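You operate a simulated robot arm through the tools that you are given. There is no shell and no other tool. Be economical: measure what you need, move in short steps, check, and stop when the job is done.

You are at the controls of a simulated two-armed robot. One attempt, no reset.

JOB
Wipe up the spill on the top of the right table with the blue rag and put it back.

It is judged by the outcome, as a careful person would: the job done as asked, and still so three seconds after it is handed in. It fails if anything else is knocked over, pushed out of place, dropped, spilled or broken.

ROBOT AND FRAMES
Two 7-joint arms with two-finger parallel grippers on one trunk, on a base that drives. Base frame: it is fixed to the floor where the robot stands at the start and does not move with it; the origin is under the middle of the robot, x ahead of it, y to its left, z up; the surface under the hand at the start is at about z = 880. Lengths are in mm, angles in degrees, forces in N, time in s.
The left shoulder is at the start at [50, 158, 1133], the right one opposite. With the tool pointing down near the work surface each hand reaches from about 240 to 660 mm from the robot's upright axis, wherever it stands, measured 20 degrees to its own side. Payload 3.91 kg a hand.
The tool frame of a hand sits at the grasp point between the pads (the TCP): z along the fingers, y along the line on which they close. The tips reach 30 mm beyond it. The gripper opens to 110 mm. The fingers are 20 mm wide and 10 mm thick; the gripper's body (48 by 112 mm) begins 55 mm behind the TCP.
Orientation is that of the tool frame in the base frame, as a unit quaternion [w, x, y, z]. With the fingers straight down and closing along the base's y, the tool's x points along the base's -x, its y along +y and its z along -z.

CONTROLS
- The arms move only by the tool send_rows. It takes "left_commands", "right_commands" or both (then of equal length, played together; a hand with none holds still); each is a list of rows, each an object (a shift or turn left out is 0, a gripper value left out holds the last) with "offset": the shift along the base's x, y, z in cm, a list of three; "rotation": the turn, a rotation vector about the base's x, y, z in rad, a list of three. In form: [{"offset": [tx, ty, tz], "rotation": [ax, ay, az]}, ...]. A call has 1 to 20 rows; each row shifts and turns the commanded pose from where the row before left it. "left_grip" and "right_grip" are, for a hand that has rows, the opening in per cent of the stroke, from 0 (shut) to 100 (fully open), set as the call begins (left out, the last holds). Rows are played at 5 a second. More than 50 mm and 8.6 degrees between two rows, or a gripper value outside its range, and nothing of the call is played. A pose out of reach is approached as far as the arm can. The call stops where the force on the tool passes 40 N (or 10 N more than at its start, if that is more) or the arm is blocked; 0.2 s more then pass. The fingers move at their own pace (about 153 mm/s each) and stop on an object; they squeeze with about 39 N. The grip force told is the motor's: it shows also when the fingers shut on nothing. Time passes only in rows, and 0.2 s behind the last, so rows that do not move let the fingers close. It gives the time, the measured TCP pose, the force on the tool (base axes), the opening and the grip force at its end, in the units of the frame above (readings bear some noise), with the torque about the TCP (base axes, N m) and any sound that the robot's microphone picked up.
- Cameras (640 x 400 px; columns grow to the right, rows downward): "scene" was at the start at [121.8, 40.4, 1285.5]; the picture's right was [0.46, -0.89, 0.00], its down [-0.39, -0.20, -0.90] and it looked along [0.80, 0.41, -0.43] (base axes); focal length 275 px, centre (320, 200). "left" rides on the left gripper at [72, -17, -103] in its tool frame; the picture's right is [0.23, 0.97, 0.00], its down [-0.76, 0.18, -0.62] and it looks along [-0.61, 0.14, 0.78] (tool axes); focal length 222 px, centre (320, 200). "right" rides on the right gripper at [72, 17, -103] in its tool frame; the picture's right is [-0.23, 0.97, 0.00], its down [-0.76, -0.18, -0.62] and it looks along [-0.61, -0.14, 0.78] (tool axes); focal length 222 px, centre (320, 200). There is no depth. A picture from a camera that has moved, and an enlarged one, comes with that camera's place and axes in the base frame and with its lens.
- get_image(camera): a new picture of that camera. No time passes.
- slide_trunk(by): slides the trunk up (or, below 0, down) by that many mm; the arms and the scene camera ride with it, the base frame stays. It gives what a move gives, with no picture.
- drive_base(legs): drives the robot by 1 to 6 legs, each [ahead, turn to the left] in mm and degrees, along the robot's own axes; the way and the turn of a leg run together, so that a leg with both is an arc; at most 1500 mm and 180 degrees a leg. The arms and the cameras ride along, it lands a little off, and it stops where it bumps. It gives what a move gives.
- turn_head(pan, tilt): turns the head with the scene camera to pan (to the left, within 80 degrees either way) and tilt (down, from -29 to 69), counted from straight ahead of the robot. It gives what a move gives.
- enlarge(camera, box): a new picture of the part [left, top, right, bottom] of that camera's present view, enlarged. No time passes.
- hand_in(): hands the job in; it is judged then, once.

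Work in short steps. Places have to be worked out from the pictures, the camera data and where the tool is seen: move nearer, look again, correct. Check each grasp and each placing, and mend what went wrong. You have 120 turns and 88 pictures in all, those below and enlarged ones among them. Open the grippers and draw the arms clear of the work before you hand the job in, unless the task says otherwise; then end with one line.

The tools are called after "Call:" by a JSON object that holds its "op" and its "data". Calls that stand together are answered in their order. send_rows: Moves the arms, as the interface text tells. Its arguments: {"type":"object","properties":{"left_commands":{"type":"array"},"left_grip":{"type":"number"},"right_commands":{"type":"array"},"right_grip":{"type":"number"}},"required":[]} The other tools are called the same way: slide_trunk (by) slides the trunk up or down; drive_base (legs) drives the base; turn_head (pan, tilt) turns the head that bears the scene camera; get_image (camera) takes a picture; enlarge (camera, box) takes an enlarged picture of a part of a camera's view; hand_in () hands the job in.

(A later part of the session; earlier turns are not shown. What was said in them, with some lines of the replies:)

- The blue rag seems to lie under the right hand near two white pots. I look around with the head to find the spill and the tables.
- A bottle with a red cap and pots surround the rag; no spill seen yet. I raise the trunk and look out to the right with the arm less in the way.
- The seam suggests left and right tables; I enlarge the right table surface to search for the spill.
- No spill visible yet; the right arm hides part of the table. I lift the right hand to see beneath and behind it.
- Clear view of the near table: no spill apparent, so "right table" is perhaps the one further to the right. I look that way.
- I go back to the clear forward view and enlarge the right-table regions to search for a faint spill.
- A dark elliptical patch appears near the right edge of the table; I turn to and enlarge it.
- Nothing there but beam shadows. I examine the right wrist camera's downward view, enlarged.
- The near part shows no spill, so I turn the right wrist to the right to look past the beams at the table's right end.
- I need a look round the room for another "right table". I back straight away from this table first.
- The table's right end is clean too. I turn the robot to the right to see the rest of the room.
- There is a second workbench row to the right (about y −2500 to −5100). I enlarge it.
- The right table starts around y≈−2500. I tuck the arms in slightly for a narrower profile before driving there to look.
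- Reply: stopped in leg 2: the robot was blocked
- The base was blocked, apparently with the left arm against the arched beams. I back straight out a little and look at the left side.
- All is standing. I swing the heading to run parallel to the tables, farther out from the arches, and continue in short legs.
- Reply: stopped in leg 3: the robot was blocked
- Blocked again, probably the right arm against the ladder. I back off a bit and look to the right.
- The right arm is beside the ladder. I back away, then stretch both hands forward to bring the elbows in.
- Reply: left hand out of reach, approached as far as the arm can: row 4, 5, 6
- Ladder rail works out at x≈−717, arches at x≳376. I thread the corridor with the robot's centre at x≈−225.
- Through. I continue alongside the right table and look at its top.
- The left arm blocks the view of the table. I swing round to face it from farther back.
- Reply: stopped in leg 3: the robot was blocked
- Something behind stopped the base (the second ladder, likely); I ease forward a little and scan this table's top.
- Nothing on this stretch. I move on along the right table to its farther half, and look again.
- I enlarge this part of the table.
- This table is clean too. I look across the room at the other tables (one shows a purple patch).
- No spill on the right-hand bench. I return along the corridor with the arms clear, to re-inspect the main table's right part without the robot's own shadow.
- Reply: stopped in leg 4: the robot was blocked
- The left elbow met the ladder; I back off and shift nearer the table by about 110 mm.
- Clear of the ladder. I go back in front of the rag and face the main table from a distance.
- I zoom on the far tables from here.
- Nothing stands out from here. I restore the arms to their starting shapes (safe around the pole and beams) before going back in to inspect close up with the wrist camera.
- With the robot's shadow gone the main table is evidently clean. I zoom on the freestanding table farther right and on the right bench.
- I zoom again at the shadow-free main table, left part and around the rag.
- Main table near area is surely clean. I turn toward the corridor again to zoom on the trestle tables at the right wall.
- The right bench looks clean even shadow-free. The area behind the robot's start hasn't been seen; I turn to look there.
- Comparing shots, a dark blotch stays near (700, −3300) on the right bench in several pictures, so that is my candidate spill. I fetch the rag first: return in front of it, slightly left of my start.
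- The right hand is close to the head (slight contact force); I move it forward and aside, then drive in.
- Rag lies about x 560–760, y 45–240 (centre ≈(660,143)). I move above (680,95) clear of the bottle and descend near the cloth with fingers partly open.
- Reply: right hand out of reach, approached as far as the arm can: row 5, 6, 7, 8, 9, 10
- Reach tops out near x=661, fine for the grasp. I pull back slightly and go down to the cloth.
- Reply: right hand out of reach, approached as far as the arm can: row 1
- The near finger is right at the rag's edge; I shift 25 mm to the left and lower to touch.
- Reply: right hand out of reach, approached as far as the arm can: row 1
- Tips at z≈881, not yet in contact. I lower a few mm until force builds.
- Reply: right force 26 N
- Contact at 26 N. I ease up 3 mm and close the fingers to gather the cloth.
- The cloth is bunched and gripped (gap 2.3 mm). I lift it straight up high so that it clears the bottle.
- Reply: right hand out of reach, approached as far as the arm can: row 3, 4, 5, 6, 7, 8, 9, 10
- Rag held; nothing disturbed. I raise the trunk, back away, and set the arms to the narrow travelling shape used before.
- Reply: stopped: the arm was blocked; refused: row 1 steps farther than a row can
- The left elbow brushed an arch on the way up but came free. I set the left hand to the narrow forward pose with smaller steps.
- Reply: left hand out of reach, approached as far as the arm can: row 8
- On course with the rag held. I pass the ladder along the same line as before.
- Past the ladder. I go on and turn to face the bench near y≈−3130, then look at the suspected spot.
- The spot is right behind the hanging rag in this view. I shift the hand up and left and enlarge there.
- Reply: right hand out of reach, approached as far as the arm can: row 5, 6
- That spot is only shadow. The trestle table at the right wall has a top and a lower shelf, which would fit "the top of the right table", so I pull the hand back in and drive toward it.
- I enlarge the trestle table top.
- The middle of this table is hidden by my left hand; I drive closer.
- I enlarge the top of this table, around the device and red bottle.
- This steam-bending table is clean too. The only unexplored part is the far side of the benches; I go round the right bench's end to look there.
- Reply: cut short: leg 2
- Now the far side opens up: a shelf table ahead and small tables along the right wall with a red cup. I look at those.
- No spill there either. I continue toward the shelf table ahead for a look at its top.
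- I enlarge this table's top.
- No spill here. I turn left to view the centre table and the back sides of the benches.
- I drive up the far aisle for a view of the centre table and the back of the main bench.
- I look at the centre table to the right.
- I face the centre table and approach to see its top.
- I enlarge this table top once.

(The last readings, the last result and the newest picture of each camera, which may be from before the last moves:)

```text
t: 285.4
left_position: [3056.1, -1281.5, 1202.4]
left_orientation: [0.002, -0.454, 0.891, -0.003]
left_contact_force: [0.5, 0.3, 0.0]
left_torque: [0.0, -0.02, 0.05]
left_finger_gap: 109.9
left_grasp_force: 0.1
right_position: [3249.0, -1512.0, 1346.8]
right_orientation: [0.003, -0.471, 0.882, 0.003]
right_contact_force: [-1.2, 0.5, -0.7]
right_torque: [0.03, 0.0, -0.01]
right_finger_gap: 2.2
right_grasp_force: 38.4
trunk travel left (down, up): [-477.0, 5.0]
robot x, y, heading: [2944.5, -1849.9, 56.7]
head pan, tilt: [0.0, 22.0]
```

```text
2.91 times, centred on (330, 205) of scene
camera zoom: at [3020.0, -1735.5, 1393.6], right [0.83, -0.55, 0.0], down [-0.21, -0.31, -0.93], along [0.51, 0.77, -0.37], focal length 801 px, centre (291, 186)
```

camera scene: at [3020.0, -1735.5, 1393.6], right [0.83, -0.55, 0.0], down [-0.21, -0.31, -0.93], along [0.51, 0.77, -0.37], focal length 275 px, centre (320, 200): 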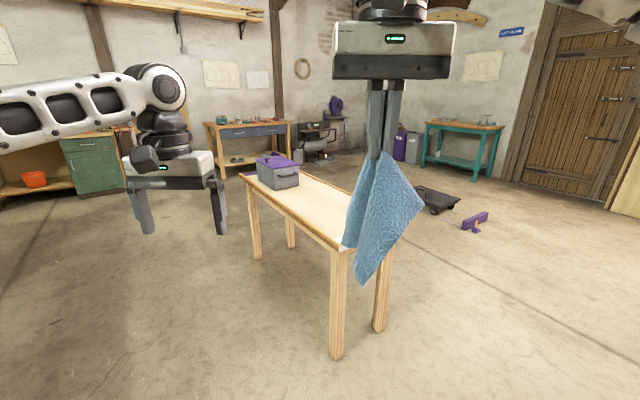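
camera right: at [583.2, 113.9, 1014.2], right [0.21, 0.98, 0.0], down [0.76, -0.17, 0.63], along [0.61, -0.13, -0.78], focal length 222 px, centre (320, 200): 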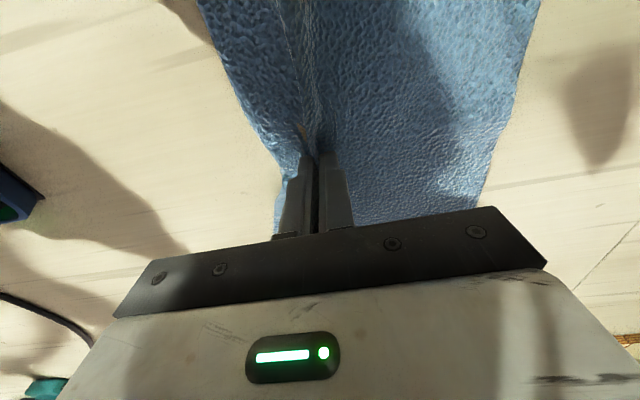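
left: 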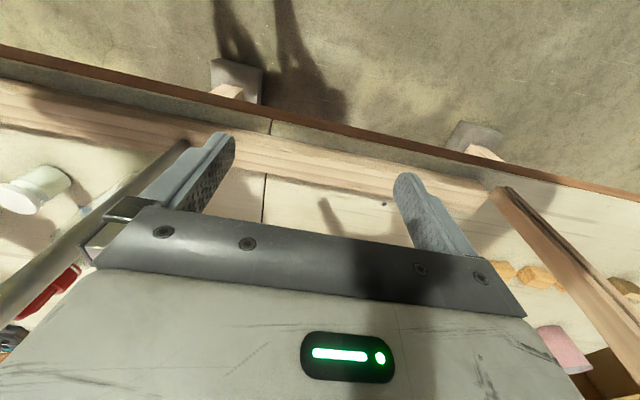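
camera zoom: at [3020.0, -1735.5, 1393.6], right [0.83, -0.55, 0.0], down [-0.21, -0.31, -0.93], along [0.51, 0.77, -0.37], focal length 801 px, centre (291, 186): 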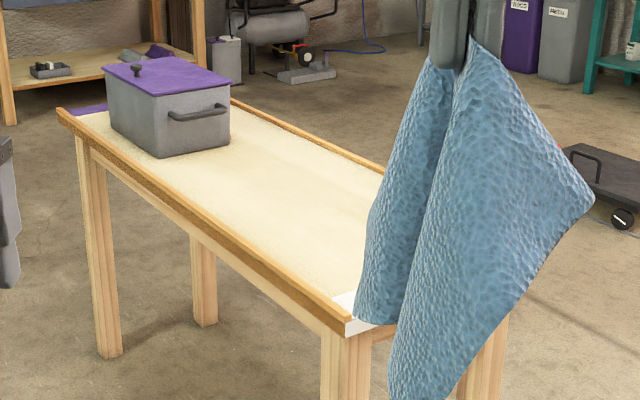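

Still none. The strip of the right bench behind its board fence can't be seen from the front, and one shot showed something outlined there; I drive to its back side to look.

Call:
{"op": "drive_base", "data": {"legs": [[0, -161], [1450, 0], [1300, 0], [0, -76]]}}

Call:
{"op": "turn_head", "data": {"pan": 0, "tilt": 22}}

Call:
{"op": "get_image", "data": {"camera": "scene"}}

```text
t: 308.6
left_position: [1801.0, -4737.7, 1204.0]
left_orientation: [-0.004, 1.0, -0.014, -0.001]
left_contact_force: [0.1, 0.2, -0.2]
left_torque: [0.02, -0.03, -0.03]
left_finger_gap: 109.9
left_grasp_force: 0.1
right_position: [1881.7, -4447.5, 1347.8]
right_orientation: [0.001, 1.0, 0.005, -0.003]
right_contact_force: [0.4, 0.4, -0.1]
right_torque: [-0.01, -0.01, 0.04]
right_finger_gap: 2.0
right_grasp_force: 39.0
trunk travel left (down, up): [-477.0, 5.0]
robot x, y, heading: [2328.0, -4512.8, -179.1]
head pan, tilt: [0.0, 22.0]
```

```text
t: 309.2
left_position: [1799.5, -4738.7, 1200.8]
left_orientation: [-0.003, 1.0, -0.014, -0.001]
left_contact_force: [0.5, 0.0, 0.2]
left_torque: [0.02, -0.03, 0.02]
left_finger_gap: 110.1
left_grasp_force: 0.0
right_position: [1881.1, -4449.3, 1346.7]
right_orientation: [0.003, 1.0, 0.004, -0.003]
right_contact_force: [0.2, 0.2, 0.2]
right_torque: [0.01, 0.0, 0.05]
right_finger_gap: 2.0
right_grasp_force: 38.7
trunk travel left (down, up): [-477.0, 5.0]
robot x, y, heading: [2328.8, -4509.8, -179.3]
head pan, tilt: [0.0, 22.0]
```

```text
4 pictures are left
camera scene: at [2194.8, -4515.1, 1393.6], right [-0.01, 1.0, 0.0], down [0.37, 0.01, -0.93], along [-0.93, -0.01, -0.37], focal length 275 px, centre (320, 200)
```

scene: 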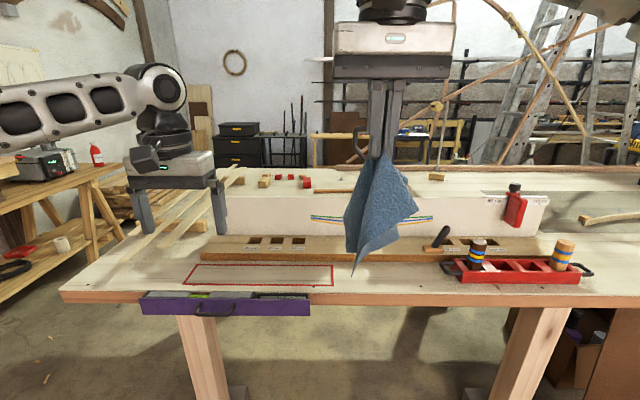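

A red-outlined rectangle is marked on the back strip. I enlarge it.

Call:
{"op": "enlarge", "data": {"camera": "scene", "box": [160, 225, 440, 315]}}

```text
2.29 times, centred on (300, 270) of scene
camera zoom: at [2194.8, -4515.1, 1393.6], right [-0.01, 1.0, 0.0], down [0.37, 0.01, -0.93], along [-0.93, -0.01, -0.37], focal length 629 px, centre (366, 40)
```

zoom: 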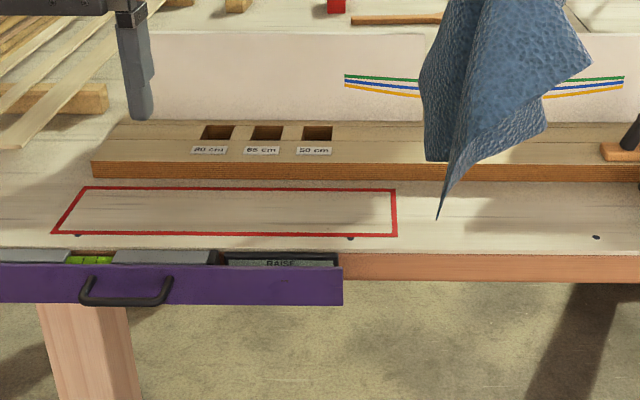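

Nothing spilled here either. One table remains: the dark-blue table with a lower shelf behind the ladder, on the robot's right side at the start. I drive back round the bench end toward it.

Call:
{"op": "drive_base", "data": {"legs": [[0, 57], [1309, 0], [0, -57.5], [1450, 0], [450, 0]]}}

```text
t: 329.9
left_position: [-806.5, -5743.9, 1203.2]
left_orientation: [-0.003, 0.999, -0.036, -0.001]
left_contact_force: [-0.1, -0.1, -0.5]
left_torque: [-0.01, 0.0, -0.01]
left_finger_gap: 110.1
left_grasp_force: 0.0
right_position: [-712.2, -5458.5, 1347.4]
right_orientation: [0.002, 1.0, -0.017, -0.003]
right_contact_force: [-0.6, 0.2, -0.8]
right_torque: [-0.01, -0.01, 0.02]
right_finger_gap: 1.9
right_grasp_force: 38.9
trunk travel left (down, up): [-477.0, 5.0]
robot x, y, heading: [-270.0, -5545.4, 178.0]
head pan, tilt: [0.0, 22.0]
```

Through. I head up toward that blue table and take a look from open floor.

Call:
{"op": "drive_base", "data": {"legs": [[0, -65], [1450, 0], [0, 20]]}}

Call:
{"op": "turn_head", "data": {"pan": 0, "tilt": 18}}

Call:
{"op": "get_image", "data": {"camera": "scene"}}

```text
t: 340.9
left_position: [-1366.3, -3995.1, 1202.4]
left_orientation: [-0.005, 0.911, -0.412, 0.001]
left_contact_force: [-1.0, 0.0, 0.0]
left_torque: [0.0, 0.0, 0.02]
left_finger_gap: 109.9
left_grasp_force: 0.0
right_position: [-1099.0, -3858.3, 1347.4]
right_orientation: [-0.001, 0.918, -0.397, -0.004]
right_contact_force: [0.2, -0.5, -0.6]
right_torque: [0.0, -0.02, -0.03]
right_finger_gap: 2.2
right_grasp_force: 39.4
trunk travel left (down, up): [-477.0, 5.0]
robot x, y, heading: [-844.1, -4227.5, 133.6]
head pan, tilt: [0.0, 22.0]
```

```text
t: 341.6
left_position: [-1365.5, -3995.7, 1202.5]
left_orientation: [-0.003, 0.911, -0.412, 0.001]
left_contact_force: [-0.6, -0.3, -0.2]
left_torque: [0.04, 0.03, -0.01]
left_finger_gap: 109.9
left_grasp_force: 0.1
right_position: [-1098.8, -3858.2, 1346.9]
right_orientation: [0.001, 0.918, -0.396, -0.003]
right_contact_force: [0.4, -0.1, -0.4]
right_torque: [0.0, 0.01, -0.04]
right_finger_gap: 2.2
right_grasp_force: 38.7
trunk travel left (down, up): [-477.0, 5.0]
robot x, y, heading: [-838.7, -4225.6, 133.3]
head pan, tilt: [0.0, 18.0]
```

```text
2 pictures are left
camera scene: at [-932.4, -4132.6, 1400.0], right [0.72, 0.69, 0.0], down [0.21, -0.22, -0.95], along [-0.66, 0.69, -0.31], focal length 275 px, centre (320, 200)
```

scene: 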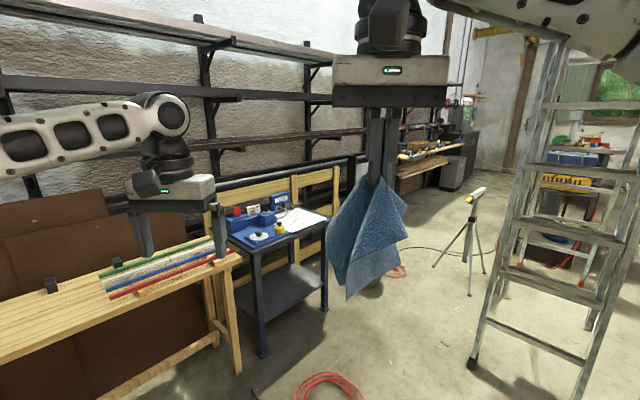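

Here stands the blue table, with something on its top. I enlarge it.

Call:
{"op": "enlarge", "data": {"camera": "scene", "box": [205, 180, 345, 265]}}

```text
4.57 times, centred on (275, 222) of scene
camera zoom: at [-932.4, -4132.6, 1400.0], right [0.72, 0.69, 0.0], down [0.21, -0.22, -0.95], along [-0.66, 0.69, -0.31], focal length 1258 px, centre (526, 97)
```

zoom: 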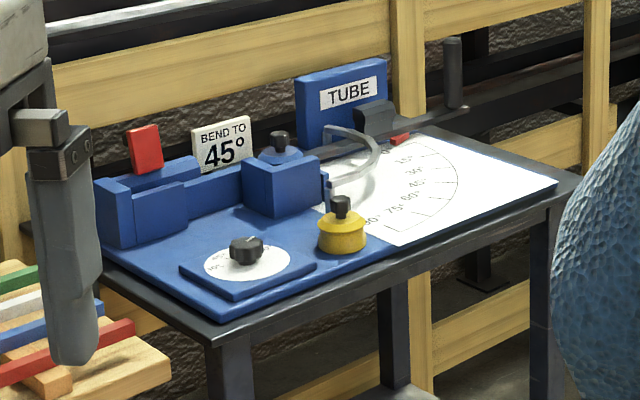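

That is a tube-bending station, also clean. With one picture left I have no sign of a spill anywhere I have looked; I carry the rag back to its table by the safe corridor.

Call:
{"op": "drive_base", "data": {"legs": [[0, -87], [1000, 0], [0, 42.5], [1400, 0], [1300, 0]]}}

```text
t: 365.2
left_position: [-296.1, -302.6, 1202.7]
left_orientation: [0.003, -0.693, 0.721, -0.002]
left_contact_force: [0.4, -0.3, 0.4]
left_torque: [0.0, -0.01, 0.01]
left_finger_gap: 110.2
left_grasp_force: 0.0
right_position: [-7.6, -388.6, 1346.8]
right_orientation: [0.001, -0.705, 0.709, 0.004]
right_contact_force: [-0.3, 0.1, 0.4]
right_torque: [0.01, -0.01, -0.04]
right_finger_gap: 1.9
right_grasp_force: 38.9
trunk travel left (down, up): [-477.0, 5.0]
robot x, y, heading: [-79.6, -831.8, 90.1]
head pan, tilt: [0.0, 18.0]
```

Through the corridor. I swing round to face the table at the rag's place.

Call:
{"op": "drive_base", "data": {"legs": [[550, 30], [430, 0], [0, -120]]}}

Call:
{"op": "send_rows", "data": {"left_commands": [{"offset": [-3.2, 2.6, 0]}, {"offset": [-3.2, 2.6, -0.3]}, {"offset": [-3.2, 2.6, -0.3]}, {"offset": [-3.2, 2.6, -0.3]}, {"offset": [-3.2, 2.6, -0.3]}, {"offset": [-3.2, 2.6, -0.3]}, {"offset": [-3.2, 2.6, -0.3]}]}}

Call:
{"op": "slide_trunk", "data": {"by": -103}}

```text
t: 375.5
left_position: [96.1, 284.7, 1203.3]
left_orientation: [0.001, 0.012, 1.0, -0.003]
left_contact_force: [0.3, -0.3, -0.5]
left_torque: [-0.02, -0.01, -0.03]
left_finger_gap: 109.9
left_grasp_force: 0.0
right_position: [14.6, -5.7, 1347.3]
right_orientation: [0.004, -0.007, 1.0, 0.002]
right_contact_force: [-0.1, 0.7, -0.2]
right_torque: [-0.05, 0.03, -0.02]
right_finger_gap: 2.1
right_grasp_force: 39.0
trunk travel left (down, up): [-477.0, 5.0]
robot x, y, heading: [-429.3, 56.8, 0.9]
head pan, tilt: [0.0, 18.0]
```

```text
t: 377.1
left_position: [-130.0, 468.6, 1182.8]
left_orientation: [0.0, 0.013, 1.0, -0.004]
left_contact_force: [-0.4, 0.1, -0.2]
left_torque: [-0.02, -0.05, -0.01]
left_finger_gap: 109.9
left_grasp_force: 0.1
right_position: [14.9, -2.3, 1347.1]
right_orientation: [0.003, -0.006, 1.0, 0.001]
right_contact_force: [-0.6, -0.1, 0.2]
right_torque: [-0.01, 0.01, 0.04]
right_finger_gap: 1.9
right_grasp_force: 38.6
trunk travel left (down, up): [-477.0, 5.0]
robot x, y, heading: [-433.6, 59.2, 0.9]
head pan, tilt: [0.0, 18.0]
```

```text
t: 378.5
left_position: [-129.4, 469.0, 1080.8]
left_orientation: [0.0, 0.012, 1.0, -0.004]
left_contact_force: [0.5, -0.6, 0.4]
left_torque: [-0.04, 0.02, 0.05]
left_finger_gap: 109.9
left_grasp_force: 0.2
right_position: [14.5, -4.6, 1244.0]
right_orientation: [0.003, -0.006, 1.0, 0.002]
right_contact_force: [0.7, 0.0, -0.2]
right_torque: [0.02, 0.0, 0.02]
right_finger_gap: 2.1
right_grasp_force: 39.4
trunk travel left (down, up): [-374.0, 108.0]
robot x, y, heading: [-428.7, 55.0, 1.0]
head pan, tilt: [0.0, 18.0]
```

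I raise the hand so the cloth clears the bottle, shift it right of the pole, and drive in to the earlier grasp stance.

Call:
{"op": "send_rows", "data": {"right_commands": [{"offset": [0, -2, 3]}, {"offset": [0, -2, 3]}, {"offset": [0, -2, 3]}]}}

Call:
{"op": "drive_base", "data": {"legs": [[0, 9], [475, 0], [0, -9]]}}

```text
t: 379.3
left_position: [-129.7, 469.6, 1080.6]
left_orientation: [0.0, 0.013, 1.0, -0.004]
left_contact_force: [-0.7, -0.3, 0.0]
left_torque: [0.0, -0.02, 0.01]
left_finger_gap: 109.9
left_grasp_force: 0.1
right_position: [12.3, -61.6, 1335.8]
right_orientation: [0.005, -0.007, 1.0, 0.002]
right_contact_force: [-0.6, 0.0, 0.7]
right_torque: [-0.01, 0.01, 0.03]
right_finger_gap: 2.2
right_grasp_force: 39.0
trunk travel left (down, up): [-374.0, 108.0]
robot x, y, heading: [-427.0, 60.1, 0.8]
head pan, tilt: [0.0, 18.0]
```

```text
t: 383.4
left_position: [322.9, 562.8, 1081.3]
left_orientation: [-0.01, -0.021, 1.0, 0.0]
left_contact_force: [-6.0, -0.7, 0.5]
left_torque: [0.09, -0.68, 0.35]
left_finger_gap: 109.9
left_grasp_force: 0.2
right_position: [489.5, 30.8, 1334.7]
right_orientation: [0.003, -0.022, 1.0, 0.001]
right_contact_force: [-0.5, -0.7, 0.1]
right_torque: [-0.02, -0.01, 0.06]
right_finger_gap: 1.8
right_grasp_force: 39.0
trunk travel left (down, up): [-374.0, 108.0]
robot x, y, heading: [40.5, 140.0, 3.0]
head pan, tilt: [0.0, 18.0]
stopped in leg 3: the force on the tool passed its limit at 105 N (the readings are from after the stop); the commanded pose is now the measured one
```

The left hand touched something on that side; I draw it back, then move the right hand with the rag over its place.

Call:
{"op": "send_rows", "data": {"left_commands": [{"offset": [-2, 0, 0]}, {"offset": [-2, 0, 0]}, {"offset": [-1, 0, 0]}, {"offset": [0, 0, 0]}, {"offset": [0, 0, 0]}, {"offset": [0, 0, 0]}, {"offset": [0, 0, 0]}, {"offset": [0, 0, 0]}], "right_commands": [{"offset": [2, 1.5, -1]}, {"offset": [2.5, 1.5, -1]}, {"offset": [2.5, 1.5, -1.5]}, {"offset": [2.5, 2, -2]}, {"offset": [2.5, 2, -3]}, {"offset": [2, 2, -3]}, {"offset": [1.4, 1.5, -4]}, {"offset": [0, 0, -4]}]}}

```text
t: 385.2
left_position: [282.8, 562.2, 1083.0]
left_orientation: [-0.011, -0.021, 1.0, 0.001]
left_contact_force: [0.7, -0.1, 0.3]
left_torque: [0.0, 0.0, 0.02]
left_finger_gap: 110.0
left_grasp_force: 0.2
left hand out of reach, approached as far as the arm can: row 1
right_position: [601.3, 145.4, 1115.8]
right_orientation: [0.003, -0.022, 1.0, 0.002]
right_contact_force: [0.6, 0.3, -0.6]
right_torque: [-0.01, 0.0, 0.01]
right_finger_gap: 2.1
right_grasp_force: 39.0
right hand out of reach, approached as far as the arm can: row 2, 3, 4, 6
trunk travel left (down, up): [-374.0, 108.0]
robot x, y, heading: [36.5, 135.8, 3.0]
head pan, tilt: [0.0, 18.0]
```

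The hand lags at x≈601, too close to the bottle; I move out further and to the right before descending.

Call:
{"op": "send_rows", "data": {"right_commands": [{"offset": [2, -1.5, 1]}, {"offset": [2, -1.5, 0]}, {"offset": [1, 0, 0]}, {"offset": [0, 0, 0]}]}}

Call:
{"op": "get_image", "data": {"camera": "scene"}}

```text
t: 386.2
left_position: [283.5, 563.3, 1081.6]
left_orientation: [-0.011, -0.02, 1.0, 0.001]
left_contact_force: [0.3, -0.2, -0.4]
left_torque: [0.03, -0.01, -0.03]
left_finger_gap: 109.9
left_grasp_force: 0.1
right_position: [625.2, 118.6, 1122.5]
right_orientation: [0.004, -0.021, 1.0, 0.003]
right_contact_force: [0.3, 0.7, 0.1]
right_torque: [0.01, -0.03, 0.04]
right_finger_gap: 2.1
right_grasp_force: 39.0
right hand out of reach, approached as far as the arm can: row 2, 3
trunk travel left (down, up): [-374.0, 108.0]
robot x, y, heading: [40.6, 139.0, 2.8]
head pan, tilt: [0.0, 18.0]
```

```text
0 pictures are left
camera scene: at [173.8, 143.6, 1297.1], right [0.05, -1.0, 0.0], down [-0.31, -0.02, -0.95], along [0.95, 0.05, -0.31], focal length 275 px, centre (320, 200)
```

scene: 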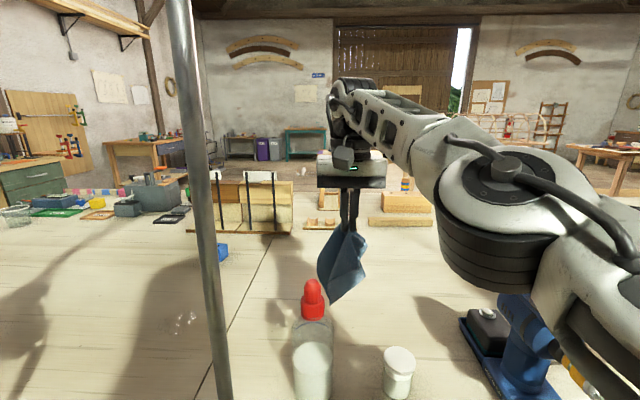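

That last picture reveals glints of a clear liquid on the table at about (636, 441), left of the pole; the same specks were in two earlier enlargements ((638,434), (642,437)). This is the spill. The pole blocks reaching it from here, so I lift the rag, back off and re-approach farther left.

Call:
{"op": "send_rows", "data": {"right_commands": [{"offset": [0, -1, 4]}, {"offset": [-1, -2, 4]}, {"offset": [-2, -2.5, 4]}, {"offset": [-3.5, -3, 3]}, {"offset": [-4, -3, 2]}, {"offset": [-4, -3, 2]}, {"offset": [-4, -3, 1]}, {"offset": [-3, -2, 0]}]}}

Call:
{"op": "drive_base", "data": {"legs": [[-470, 0]]}}

```text
refused: row 3 steps farther than a row can; nothing moved
```

```text
t: 389.0
left_position: [-191.6, 539.1, 1081.9]
left_orientation: [-0.011, -0.025, 1.0, 0.001]
left_contact_force: [-0.9, 0.2, 0.4]
left_torque: [0.02, -0.04, 0.02]
left_finger_gap: 109.9
left_grasp_force: 0.1
right_position: [156.2, 97.2, 1121.4]
right_orientation: [0.003, -0.027, 1.0, 0.002]
right_contact_force: [-0.6, 0.1, -0.5]
right_torque: [-0.01, 0.0, 0.02]
right_finger_gap: 2.0
right_grasp_force: 39.3
trunk travel left (down, up): [-374.0, 108.0]
robot x, y, heading: [-431.2, 109.7, 3.3]
head pan, tilt: [0.0, 18.0]
```

The lift was refused but the base backed out; no sound or force was reported, so the cloth evidently just passed the bottle. From now on one call at a time. I raise the hand and bring it in for the re-approach.

Call:
{"op": "send_rows", "data": {"right_commands": [{"offset": [-1.8, -2, 2.7]}, {"offset": [-1.8, -2, 2.7]}, {"offset": [-1.8, -2, 2.7]}, {"offset": [-1.8, -2, 2.7]}, {"offset": [-1.8, -2, 2.7]}, {"offset": [-1.8, -2, 2.7]}, {"offset": [-1.8, -2, 2.7]}, {"offset": [-1.8, -2, 2.7]}]}}

```text
t: 390.8
left_position: [-189.9, 537.5, 1082.2]
left_orientation: [-0.01, -0.024, 1.0, 0.0]
left_contact_force: [0.8, -0.6, -0.3]
left_torque: [0.0, -0.03, -0.04]
left_finger_gap: 110.2
left_grasp_force: 0.2
right_position: [36.6, -49.6, 1333.4]
right_orientation: [0.004, -0.026, 1.0, 0.004]
right_contact_force: [0.1, -0.4, -0.3]
right_torque: [0.02, 0.02, 0.03]
right_finger_gap: 2.0
right_grasp_force: 39.4
right hand out of reach, approached as far as the arm can: row 1, 2, 3, 8
trunk travel left (down, up): [-374.0, 108.0]
robot x, y, heading: [-430.7, 110.9, 3.6]
head pan, tilt: [0.0, 18.0]
```

Now I shift left: turn, drive 540 mm along the table, and face it again.

Call:
{"op": "drive_base", "data": {"legs": [[0, 86.4], [540, 0], [0, -90]]}}

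```text
t: 401.5
left_position: [-155.9, 1069.6, 1081.0]
left_orientation: [-0.01, 0.009, 1.0, 0.0]
left_contact_force: [-0.6, -0.5, -0.1]
left_torque: [-0.01, 0.02, -0.01]
left_finger_gap: 110.1
left_grasp_force: 0.0
right_position: [29.0, 467.7, 1334.2]
right_orientation: [0.004, 0.009, 1.0, 0.003]
right_contact_force: [-0.5, 0.2, -0.8]
right_torque: [0.01, -0.03, 0.02]
right_finger_gap: 2.0
right_grasp_force: 39.1
trunk travel left (down, up): [-374.0, 108.0]
robot x, y, heading: [-424.1, 660.1, -0.4]
head pan, tilt: [0.0, 18.0]
```

Lined up between pole and post. I drive in.

Call:
{"op": "drive_base", "data": {"legs": [[455, 0]]}}

```text
t: 403.5
left_position: [142.2, 1064.3, 1082.8]
left_orientation: [-0.008, 0.012, 1.0, 0.001]
left_contact_force: [0.7, -0.8, 0.1]
left_torque: [-0.03, 0.02, 0.01]
left_finger_gap: 110.2
left_grasp_force: 0.1
right_position: [314.6, 460.3, 1336.0]
right_orientation: [-0.004, 0.009, 1.0, 0.001]
right_contact_force: [-23.6, -5.7, -5.7]
right_torque: [0.62, -2.67, -0.17]
right_finger_gap: 2.0
right_grasp_force: 39.1
trunk travel left (down, up): [-374.0, 108.0]
robot x, y, heading: [-124.6, 660.6, -0.7]
head pan, tilt: [0.0, 18.0]
stopped in leg 1: the force on the tool passed its limit at 198 N (the readings are from after the stop); the commanded pose is now the measured one
```

The gripper met the arch, which bends inward higher up. I back off and lower the hand to pass beneath its bend.

Call:
{"op": "drive_base", "data": {"legs": [[-120, 0]]}}

```text
t: 404.7
left_position: [25.7, 1067.4, 1082.5]
left_orientation: [-0.009, 0.011, 1.0, 0.001]
left_contact_force: [0.6, 0.3, 0.4]
left_torque: [-0.02, -0.05, 0.01]
left_finger_gap: 110.0
left_grasp_force: 0.1
right_position: [201.0, 464.6, 1334.3]
right_orientation: [-0.006, 0.009, 1.0, 0.0]
right_contact_force: [0.1, 1.0, 0.5]
right_torque: [-0.01, -0.03, 0.02]
right_finger_gap: 2.0
right_grasp_force: 39.7
trunk travel left (down, up): [-374.0, 108.0]
robot x, y, heading: [-240.4, 657.8, -0.5]
head pan, tilt: [0.0, 18.0]
```

I lower the hand to z≈1130 and shift slightly right.

Call:
{"op": "send_rows", "data": {"right_commands": [{"offset": [0, -0.6, -3.4]}, {"offset": [0, -0.6, -3.4]}, {"offset": [0, -0.6, -3.4]}, {"offset": [0, -0.6, -3.4]}, {"offset": [0, -0.6, -3.4]}, {"offset": [0, -0.6, -3.4]}]}}

```text
t: 406.1
left_position: [26.8, 1068.1, 1083.0]
left_orientation: [-0.01, 0.01, 1.0, 0.001]
left_contact_force: [0.3, -1.5, -0.9]
left_torque: [-0.01, 0.03, 0.01]
left_finger_gap: 109.9
left_grasp_force: 0.0
right_position: [203.1, 425.9, 1129.1]
right_orientation: [-0.006, 0.009, 1.0, 0.0]
right_contact_force: [-0.2, 0.4, 0.0]
right_torque: [0.0, 0.01, 0.02]
right_finger_gap: 2.0
right_grasp_force: 39.3
trunk travel left (down, up): [-374.0, 108.0]
robot x, y, heading: [-238.6, 657.2, -0.6]
head pan, tilt: [0.0, 18.0]
```

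Now I drive in again, in two short legs.

Call:
{"op": "drive_base", "data": {"legs": [[140, 0], [135, 0]]}}

```text
t: 408.4
left_position: [304.1, 1063.1, 1082.3]
left_orientation: [-0.009, 0.012, 1.0, 0.0]
left_contact_force: [0.2, -0.2, -1.0]
left_torque: [-0.03, -0.02, 0.01]
left_finger_gap: 109.9
left_grasp_force: 0.0
right_position: [478.6, 423.7, 1128.9]
right_orientation: [-0.007, 0.009, 1.0, 0.0]
right_contact_force: [-0.6, 0.4, -0.8]
right_torque: [0.0, 0.02, -0.01]
right_finger_gap: 2.3
right_grasp_force: 39.0
trunk travel left (down, up): [-374.0, 108.0]
robot x, y, heading: [35.2, 650.7, -0.6]
head pan, tilt: [0.0, 18.0]
```

In place. I extend over the spill and come down.

Call:
{"op": "send_rows", "data": {"right_commands": [{"offset": [3, 0.3, -1]}, {"offset": [3, 0.3, -1]}, {"offset": [3, 0.3, -1]}, {"offset": [3, 0.3, -1]}, {"offset": [3, 0.3, -2]}, {"offset": [0.7, 0.2, -4]}, {"offset": [0, 0, -4]}, {"offset": [0, 0, -3]}]}}

```text
t: 410.2
left_position: [305.1, 1061.9, 1081.6]
left_orientation: [-0.01, 0.012, 1.0, 0.001]
left_contact_force: [-0.9, 0.3, -0.1]
left_torque: [0.01, 0.05, 0.03]
left_finger_gap: 110.3
left_grasp_force: 0.1
right_position: [638.0, 437.6, 959.1]
right_orientation: [-0.006, 0.01, 1.0, 0.001]
right_contact_force: [0.0, 0.0, 0.2]
right_torque: [-0.01, -0.01, 0.02]
right_finger_gap: 2.1
right_grasp_force: 39.0
trunk travel left (down, up): [-374.0, 108.0]
robot x, y, heading: [35.7, 651.8, -1.0]
head pan, tilt: [0.0, 18.0]
```

I lower to the table until there is light pressure.

Call:
{"op": "send_rows", "data": {"right_commands": [{"offset": [0, 0, -2]}, {"offset": [0, 0, -1.5]}, {"offset": [0, 0, -0.7]}, {"offset": [0, 0, -0.3]}, {"offset": [0, 0, -0.3]}, {"offset": [0, 0, -0.2]}]}}

```text
t: 411.6
left_position: [303.1, 1062.7, 1082.4]
left_orientation: [-0.008, 0.012, 1.0, 0.0]
left_contact_force: [0.5, 0.0, -0.9]
left_torque: [-0.02, 0.01, 0.01]
left_finger_gap: 109.8
left_grasp_force: 0.0
right_position: [636.1, 439.4, 912.7]
right_orientation: [-0.003, 0.01, 1.0, 0.001]
right_contact_force: [-0.1, -0.4, 22.3]
right_torque: [-0.02, 0.02, 0.04]
right_finger_gap: 2.0
right_grasp_force: 39.0
trunk travel left (down, up): [-374.0, 108.0]
robot x, y, heading: [38.7, 655.6, -0.7]
head pan, tilt: [0.0, 18.0]
```

About 22 N of pressure. I ease off a little and wipe in a zigzag toward me.

Call:
{"op": "send_rows", "data": {"right_commands": [{"offset": [0, 0, 0.1]}, {"offset": [0, 3, 0]}, {"offset": [0, 3, 0]}, {"offset": [-2.5, 0, 0]}, {"offset": [0, -3, 0]}, {"offset": [0, -3, 0]}, {"offset": [0, -3, 0]}, {"offset": [0, -3, 0]}, {"offset": [-2.5, 0, 0]}, {"offset": [0, 3, 0]}, {"offset": [0, 3, 0]}, {"offset": [0, 3, 0]}, {"offset": [0, 3, 0]}, {"offset": [-2.5, 0, 0]}, {"offset": [0, -3, 0]}, {"offset": [0, -3, 0]}, {"offset": [0, -3, 0]}, {"offset": [0, -3, 0]}]}}

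```text
t: 413.5
left_position: [301.5, 1070.7, 1081.2]
left_orientation: [-0.007, 0.009, 1.0, -0.003]
left_contact_force: [-0.3, -0.5, 0.4]
left_torque: [-0.01, -0.03, -0.03]
left_finger_gap: 110.0
left_grasp_force: 0.1
right_position: [606.4, 400.3, 913.6]
right_orientation: [0.0, -0.005, 1.0, -0.004]
right_contact_force: [0.6, -0.2, 0.5]
right_torque: [0.01, 0.0, 0.04]
right_finger_gap: 2.2
right_grasp_force: 39.0
trunk travel left (down, up): [-374.0, 108.0]
robot x, y, heading: [34.4, 658.7, -0.5]
head pan, tilt: [0.0, 18.0]
stopped in row 9 (right hand): the force on the tool passed its limit at 54 N (the readings are from after the stop); the commanded pose is now the measured one
```

Stopped by a force spike mid-stroke; now unloaded. I continue with lighter pressure and smaller strokes.

Call:
{"op": "send_rows", "data": {"right_commands": [{"offset": [0, 0, -0.1]}, {"offset": [0, 2, 0]}, {"offset": [0, 2, 0]}, {"offset": [0, 2, 0]}, {"offset": [0, 2, 0]}, {"offset": [0, 2, 0]}, {"offset": [-2, 0, 0]}, {"offset": [0, -2, 0]}, {"offset": [0, -2, 0]}, {"offset": [0, -2, 0]}, {"offset": [0, -2, 0]}, {"offset": [0, -2, 0]}]}}

```text
t: 416.1
left_position: [304.7, 1078.3, 1072.7]
left_orientation: [-0.011, 0.009, 1.0, -0.007]
left_contact_force: [-0.1, -0.5, 0.1]
left_torque: [0.03, 0.0, -0.02]
left_finger_gap: 110.3
left_grasp_force: 0.1
right_position: [587.8, 418.8, 912.1]
right_orientation: [-0.002, -0.017, 1.0, -0.008]
right_contact_force: [-0.8, 12.2, 28.1]
right_torque: [0.45, -0.07, 0.09]
right_finger_gap: 2.3
right_grasp_force: 39.0
trunk travel left (down, up): [-374.0, 108.0]
robot x, y, heading: [37.0, 659.3, -0.5]
head pan, tilt: [0.0, 18.0]
```

The arm resists moving further right (likely near the pole), so I keep to y>425 and wipe the rest outward again.

Call:
{"op": "send_rows", "data": {"right_commands": [{"offset": [0, 3, 0.1]}, {"offset": [0, 2, 0]}, {"offset": [0, 2, 0]}, {"offset": [0, 2, 0]}, {"offset": [2, 0, 0]}, {"offset": [2, 0, 0]}, {"offset": [0, -2, 0]}, {"offset": [0, -2, 0]}, {"offset": [0, -2, 0]}, {"offset": [2, 0, 0]}, {"offset": [0, 2, 0]}, {"offset": [0, 2, 0]}, {"offset": [0, 2, 0]}, {"offset": [1, 0, 0]}, {"offset": [0, -2, 0]}, {"offset": [0, -2, 0]}, {"offset": [0, -2, 0]}]}}

```text
t: 419.7
left_position: [302.2, 1064.6, 1081.9]
left_orientation: [-0.009, 0.01, 1.0, 0.0]
left_contact_force: [-0.5, -0.2, 0.4]
left_torque: [-0.01, 0.02, 0.01]
left_finger_gap: 110.2
left_grasp_force: 0.1
right_position: [656.6, 421.2, 911.3]
right_orientation: [0.0, 0.001, 1.0, -0.002]
right_contact_force: [-0.3, 7.0, 18.6]
right_torque: [0.28, -0.1, 0.05]
right_finger_gap: 2.1
right_grasp_force: 38.4
trunk travel left (down, up): [-374.0, 108.0]
robot x, y, heading: [37.7, 652.6, -0.4]
head pan, tilt: [0.0, 18.0]
```

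Good contact through the pass. One more cross-wise pass along x over the spot.

Call:
{"op": "send_rows", "data": {"right_commands": [{"offset": [0, 1, 0]}, {"offset": [-2.5, 0, 0]}, {"offset": [-2.5, 0, 0]}, {"offset": [-2.5, 0, 0]}, {"offset": [0, 2, 0]}, {"offset": [2.5, 0, 0]}, {"offset": [2.5, 0, 0]}, {"offset": [2.5, 0, 0]}, {"offset": [0, 2, 0]}, {"offset": [-2.5, 0, 0]}, {"offset": [-2.5, 0, 0]}, {"offset": [-2.5, 0, 0]}, {"offset": [0, 2, 0]}, {"offset": [2.5, 0, 0]}, {"offset": [2.5, 0, 0]}, {"offset": [2.5, 0, 0]}]}}

```text
t: 423.1
left_position: [300.9, 1065.9, 1082.1]
left_orientation: [-0.008, 0.011, 1.0, 0.0]
left_contact_force: [0.1, 0.6, -0.3]
left_torque: [-0.04, 0.01, 0.02]
left_finger_gap: 110.0
left_grasp_force: 0.0
right_position: [655.8, 492.5, 912.1]
right_orientation: [0.0, -0.001, 1.0, -0.003]
right_contact_force: [-8.3, 1.3, 19.3]
right_torque: [0.03, 0.2, 0.05]
right_finger_gap: 2.3
right_grasp_force: 38.6
trunk travel left (down, up): [-374.0, 108.0]
robot x, y, heading: [33.7, 655.9, -0.7]
head pan, tilt: [0.0, 18.0]
```

Wiping done. I lift the rag and draw the hand back to the entry position.

Call:
{"op": "send_rows", "data": {"right_commands": [{"offset": [0, 0, 4]}, {"offset": [0, 0, 4]}, {"offset": [0, 0, 4]}, {"offset": [0, -1, 4]}, {"offset": [-3.5, -1.3, 1.1]}, {"offset": [-3.5, -1.3, 1.1]}, {"offset": [-3.5, -1.3, 1.1]}, {"offset": [-3.5, -1.3, 1.1]}, {"offset": [-3.5, -1.3, 1.1]}]}}

```text
t: 425.1
left_position: [303.6, 1064.6, 1081.7]
left_orientation: [-0.01, 0.011, 1.0, 0.001]
left_contact_force: [-0.3, 0.8, -0.3]
left_torque: [0.0, -0.06, 0.01]
left_finger_gap: 109.9
left_grasp_force: 0.1
right_position: [656.6, 480.9, 1060.8]
right_orientation: [-0.002, 0.001, 1.0, -0.002]
right_contact_force: [-0.4, 0.4, -0.7]
right_torque: [0.0, -0.02, 0.0]
right_finger_gap: 2.1
right_grasp_force: 38.7
right hand out of reach, approached as far as the arm can: row 4, 5, 6, 7, 8, 9
trunk travel left (down, up): [-374.0, 108.0]
robot x, y, heading: [37.8, 656.3, -0.7]
head pan, tilt: [0.0, 18.0]
```

The hand hasn't followed; I send a few holding rows to let it catch up.

Call:
{"op": "send_rows", "data": {"right_commands": [{"offset": [0, 0, -1]}, {"offset": [0, 0, 0]}, {"offset": [0, 0, 0]}]}}

```text
t: 425.9
left_position: [303.6, 1064.8, 1082.0]
left_orientation: [-0.009, 0.01, 1.0, 0.001]
left_contact_force: [-0.5, 0.3, 0.0]
left_torque: [0.01, 0.04, 0.02]
left_finger_gap: 110.3
left_grasp_force: 0.1
right_position: [657.1, 480.0, 1050.9]
right_orientation: [-0.003, 0.0, 1.0, -0.001]
right_contact_force: [0.7, -0.9, 0.1]
right_torque: [-0.03, 0.0, 0.03]
right_finger_gap: 1.9
right_grasp_force: 38.9
trunk travel left (down, up): [-374.0, 108.0]
robot x, y, heading: [38.4, 650.9, -0.6]
head pan, tilt: [0.0, 18.0]
```

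The command evidently restarts from where it stopped. I draw back in x first, then up.

Call:
{"op": "send_rows", "data": {"right_commands": [{"offset": [-3, -1, 0]}, {"offset": [-3, -1, 0.5]}, {"offset": [-3, -1, 1.5]}, {"offset": [-3, -1, 2]}, {"offset": [-3, -1, 2]}, {"offset": [-2.5, -1, 2]}]}}

```text
t: 427.3
left_position: [301.3, 1070.5, 1077.7]
left_orientation: [-0.009, 0.011, 1.0, -0.003]
left_contact_force: [-1.1, 0.3, -0.6]
left_torque: [0.01, 0.01, -0.01]
left_finger_gap: 109.9
left_grasp_force: 0.0
right_position: [480.0, 428.5, 1132.6]
right_orientation: [-0.002, -0.004, 1.0, -0.008]
right_contact_force: [-0.3, -0.4, -0.3]
right_torque: [-0.01, 0.02, 0.04]
right_finger_gap: 1.9
right_grasp_force: 39.1
trunk travel left (down, up): [-374.0, 108.0]
robot x, y, heading: [35.3, 653.6, -0.4]
head pan, tilt: [0.0, 18.0]
```

Hand is back at the entry pose. I back the base straight out.

Call:
{"op": "drive_base", "data": {"legs": [[-460, 0]]}}

```text
t: 430.0
left_position: [-148.3, 1069.1, 1081.5]
left_orientation: [-0.01, 0.011, 1.0, 0.001]
left_contact_force: [0.9, -1.2, 0.3]
left_torque: [0.0, -0.03, -0.01]
left_finger_gap: 110.0
left_grasp_force: 0.1
right_position: [30.1, 423.5, 1131.1]
right_orientation: [-0.002, 0.003, 1.0, -0.002]
right_contact_force: [0.8, 0.7, 0.0]
right_torque: [-0.01, -0.05, 0.05]
right_finger_gap: 2.1
right_grasp_force: 39.1
trunk travel left (down, up): [-374.0, 108.0]
robot x, y, heading: [-418.3, 660.0, -0.9]
head pan, tilt: [0.0, 18.0]
```

I raise the hand and centre it to the pose used for the rag's place.

Call:
{"op": "send_rows", "data": {"right_commands": [{"offset": [0, 2, 3.4]}, {"offset": [0, 2, 3.4]}, {"offset": [0, 2, 3.4]}, {"offset": [0, 2, 3.4]}, {"offset": [0, 2, 3.4]}, {"offset": [0, 2.5, 3]}]}}

```text
t: 431.4
left_position: [-149.0, 1072.7, 1080.8]
left_orientation: [-0.01, 0.011, 1.0, -0.001]
left_contact_force: [0.0, 0.6, 0.7]
left_torque: [-0.04, -0.01, 0.0]
left_finger_gap: 110.1
left_grasp_force: 0.2
right_position: [29.0, 551.3, 1331.5]
right_orientation: [0.0, -0.002, 1.0, -0.001]
right_contact_force: [0.5, -0.2, -0.1]
right_torque: [-0.01, 0.01, 0.01]
right_finger_gap: 2.1
right_grasp_force: 38.7
trunk travel left (down, up): [-374.0, 108.0]
robot x, y, heading: [-416.4, 664.2, -0.9]
head pan, tilt: [0.0, 18.0]
```

I drive back along the table to the rag's place and face it.

Call:
{"op": "drive_base", "data": {"legs": [[0, -89], [525, 0], [0, 90]]}}

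```text
t: 442.0
left_position: [-136.5, 543.8, 1081.4]
left_orientation: [-0.01, 0.017, 1.0, 0.001]
left_contact_force: [1.2, -1.0, 0.1]
left_torque: [0.0, -0.04, 0.0]
left_finger_gap: 109.9
left_grasp_force: 0.0
right_position: [34.5, 18.8, 1328.5]
right_orientation: [-0.002, 0.009, 1.0, -0.002]
right_contact_force: [0.1, 0.5, 0.1]
right_torque: [0.01, 0.0, -0.04]
right_finger_gap: 2.1
right_grasp_force: 39.2
trunk travel left (down, up): [-374.0, 108.0]
robot x, y, heading: [-409.3, 136.6, -1.6]
head pan, tilt: [0.0, 18.0]
```

Straighten and drive in to x≈43.

Call:
{"op": "drive_base", "data": {"legs": [[0, 2], [453, 0]]}}

```text
t: 445.1
left_position: [309.1, 559.0, 1082.1]
left_orientation: [-0.01, -0.002, 1.0, 0.001]
left_contact_force: [-0.1, 0.7, -0.1]
left_torque: [0.0, -0.01, -0.02]
left_finger_gap: 110.0
left_grasp_force: 0.0
right_position: [501.6, 41.8, 1329.2]
right_orientation: [-0.002, -0.012, 1.0, -0.002]
right_contact_force: [0.2, 0.0, 0.2]
right_torque: [0.0, 0.02, -0.03]
right_finger_gap: 2.1
right_grasp_force: 39.0
trunk travel left (down, up): [-374.0, 108.0]
robot x, y, heading: [51.4, 143.6, 0.5]
head pan, tilt: [0.0, 18.0]
```

In position. I bring the rag out and down along the reach limit, keeping right of the bottle.

Call:
{"op": "send_rows", "data": {"right_commands": [{"offset": [2, 0.6, -3]}, {"offset": [2, 0.6, -3]}, {"offset": [2, 0.6, -3]}, {"offset": [2, 0.6, -4]}, {"offset": [2, 0.6, -4]}, {"offset": [1.3, 0.4, -3.8]}, {"offset": [1.3, 0.4, -3.8]}, {"offset": [1.3, 0.4, -3.8]}]}}

```text
t: 446.9
left_position: [308.4, 559.5, 1081.1]
left_orientation: [-0.009, -0.002, 1.0, 0.001]
left_contact_force: [0.5, 0.4, -0.3]
left_torque: [0.01, -0.03, 0.01]
left_finger_gap: 110.0
left_grasp_force: 0.0
right_position: [639.4, 84.1, 1044.1]
right_orientation: [-0.002, -0.012, 1.0, -0.002]
right_contact_force: [-0.2, -0.5, -0.2]
right_torque: [-0.05, -0.01, -0.03]
right_finger_gap: 1.8
right_grasp_force: 38.4
trunk travel left (down, up): [-374.0, 108.0]
robot x, y, heading: [51.2, 143.0, 0.7]
head pan, tilt: [0.0, 18.0]
```

I lay the cloth: swing slightly left, then lower while drawing right so it spreads over its old place.

Call:
{"op": "send_rows", "data": {"right_commands": [{"offset": [1.2, 3, 0]}, {"offset": [1, 3, -1]}, {"offset": [0, -0.9, -2.5]}, {"offset": [0, -0.9, -2.5]}, {"offset": [0, -0.9, -2.5]}, {"offset": [0, -0.9, -2.3]}, {"offset": [0, -0.9, -1.8]}]}}

```text
t: 448.5
left_position: [308.1, 559.1, 1081.5]
left_orientation: [-0.01, -0.002, 1.0, 0.0]
left_contact_force: [-0.7, -0.4, -0.3]
left_torque: [0.05, 0.0, -0.01]
left_finger_gap: 110.0
left_grasp_force: 0.2
right_position: [636.7, 92.3, 923.1]
right_orientation: [-0.002, -0.011, 1.0, -0.002]
right_contact_force: [1.0, 0.1, 0.7]
right_torque: [0.0, 0.02, -0.04]
right_finger_gap: 1.9
right_grasp_force: 39.7
right hand out of reach, approached as far as the arm can: row 2
trunk travel left (down, up): [-374.0, 108.0]
robot x, y, heading: [49.3, 140.6, 0.9]
head pan, tilt: [0.0, 18.0]
```

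I nudge to (657,99), lower to the table and open the fingers, which spreads the bunched cloth.

Call:
{"op": "send_rows", "data": {"right_commands": [{"offset": [2, 0.7, 0]}, {"offset": [0, 0, -0.5]}, {"offset": [0, 0, -0.4]}, {"offset": [0, 0, 0]}]}}

```text
t: 449.5
left_position: [308.7, 558.2, 1082.0]
left_orientation: [-0.009, -0.001, 1.0, 0.001]
left_contact_force: [0.3, 0.2, -0.2]
left_torque: [0.01, 0.0, -0.02]
left_finger_gap: 110.0
left_grasp_force: 0.0
right_position: [657.2, 96.9, 914.6]
right_orientation: [-0.001, -0.012, 1.0, -0.001]
right_contact_force: [-0.4, -0.3, 1.3]
right_torque: [0.0, -0.02, -0.03]
right_finger_gap: 2.1
right_grasp_force: 38.9
trunk travel left (down, up): [-374.0, 108.0]
robot x, y, heading: [48.4, 141.4, 0.5]
head pan, tilt: [0.0, 18.0]
```

Call:
{"op": "send_rows", "data": {"right_commands": [{"offset": [0, 0, 0]}, {"offset": [0, 0, 0]}, {"offset": [0, 0, 0]}, {"offset": [0, 0, 0]}], "right_grip": 55}}

```text
t: 450.5
left_position: [308.6, 558.1, 1081.6]
left_orientation: [-0.009, -0.002, 1.0, 0.001]
left_contact_force: [-0.7, 0.3, -0.5]
left_torque: [-0.02, -0.02, -0.02]
left_finger_gap: 110.1
left_grasp_force: 0.1
right_position: [656.5, 97.6, 914.1]
right_orientation: [-0.001, -0.012, 1.0, -0.002]
right_contact_force: [-0.5, 0.5, 0.9]
right_torque: [-0.01, 0.03, 0.0]
right_finger_gap: 60.3
right_grasp_force: 0.1
trunk travel left (down, up): [-374.0, 108.0]
robot x, y, heading: [52.1, 143.5, 0.8]
head pan, tilt: [0.0, 18.0]
```

The fingers are open and the rag released. I raise the hand straight up, slowly, along the reach limit.

Call:
{"op": "send_rows", "data": {"right_commands": [{"offset": [0, 0, 1.5]}, {"offset": [0, 0, 3]}, {"offset": [-0.5, 0, 4]}, {"offset": [-1, 0, 4]}, {"offset": [-1.3, -0.4, 3.8]}, {"offset": [-1.5, -0.4, 3.8]}, {"offset": [-2, -0.6, 4]}, {"offset": [-2, -0.6, 4]}, {"offset": [-2, -0.6, 3]}, {"offset": [-2, -0.6, 3]}]}}

```text
t: 452.7
left_position: [307.7, 560.2, 1082.7]
left_orientation: [-0.01, -0.002, 1.0, 0.001]
left_contact_force: [-0.2, 0.2, -0.1]
left_torque: [-0.02, -0.04, 0.03]
left_finger_gap: 110.1
left_grasp_force: 0.1
right_position: [532.8, 65.8, 1255.4]
right_orientation: [-0.002, -0.011, 1.0, -0.001]
right_contact_force: [0.4, -0.3, -0.8]
right_torque: [-0.01, -0.04, 0.01]
right_finger_gap: 60.4
right_grasp_force: 0.1
trunk travel left (down, up): [-374.0, 108.0]
robot x, y, heading: [51.7, 144.5, 0.9]
head pan, tilt: [0.0, 18.0]
```

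The hand is clear. I back the robot straight away from the table and then hand in.

Call:
{"op": "drive_base", "data": {"legs": [[-300, 0]]}}

```text
t: 454.8
left_position: [8.3, 554.9, 1082.6]
left_orientation: [-0.01, 0.0, 1.0, 0.001]
left_contact_force: [-0.1, -0.3, 0.6]
left_torque: [-0.02, -0.02, 0.0]
left_finger_gap: 109.8
left_grasp_force: 0.1
right_position: [234.4, 61.0, 1254.8]
right_orientation: [-0.002, -0.01, 1.0, -0.002]
right_contact_force: [-0.7, -0.3, 0.2]
right_torque: [-0.01, -0.04, -0.03]
right_finger_gap: 60.6
right_grasp_force: 0.0
trunk travel left (down, up): [-374.0, 108.0]
robot x, y, heading: [-252.1, 139.4, 0.6]
head pan, tilt: [0.0, 18.0]
```

Call:
{"op": "hand_in", "data": {}}

```text
The job is handed in.
```

I wiped the only spill-like patch I found and put the blue rag back where it had been, but I can't confirm the job is done. The patch was faint clear glints on the bench at about (636, 441), left of the seam, so it may not be on what you meant by the right table. I had no pictures left to check that it is clean or how the rag lies. I also hit the wooden frame several times while driving and probably the ladder twice, and once backed out with the rag hanging low beside the bottle; no sound was reported, but I couldn't see whether anything moved.
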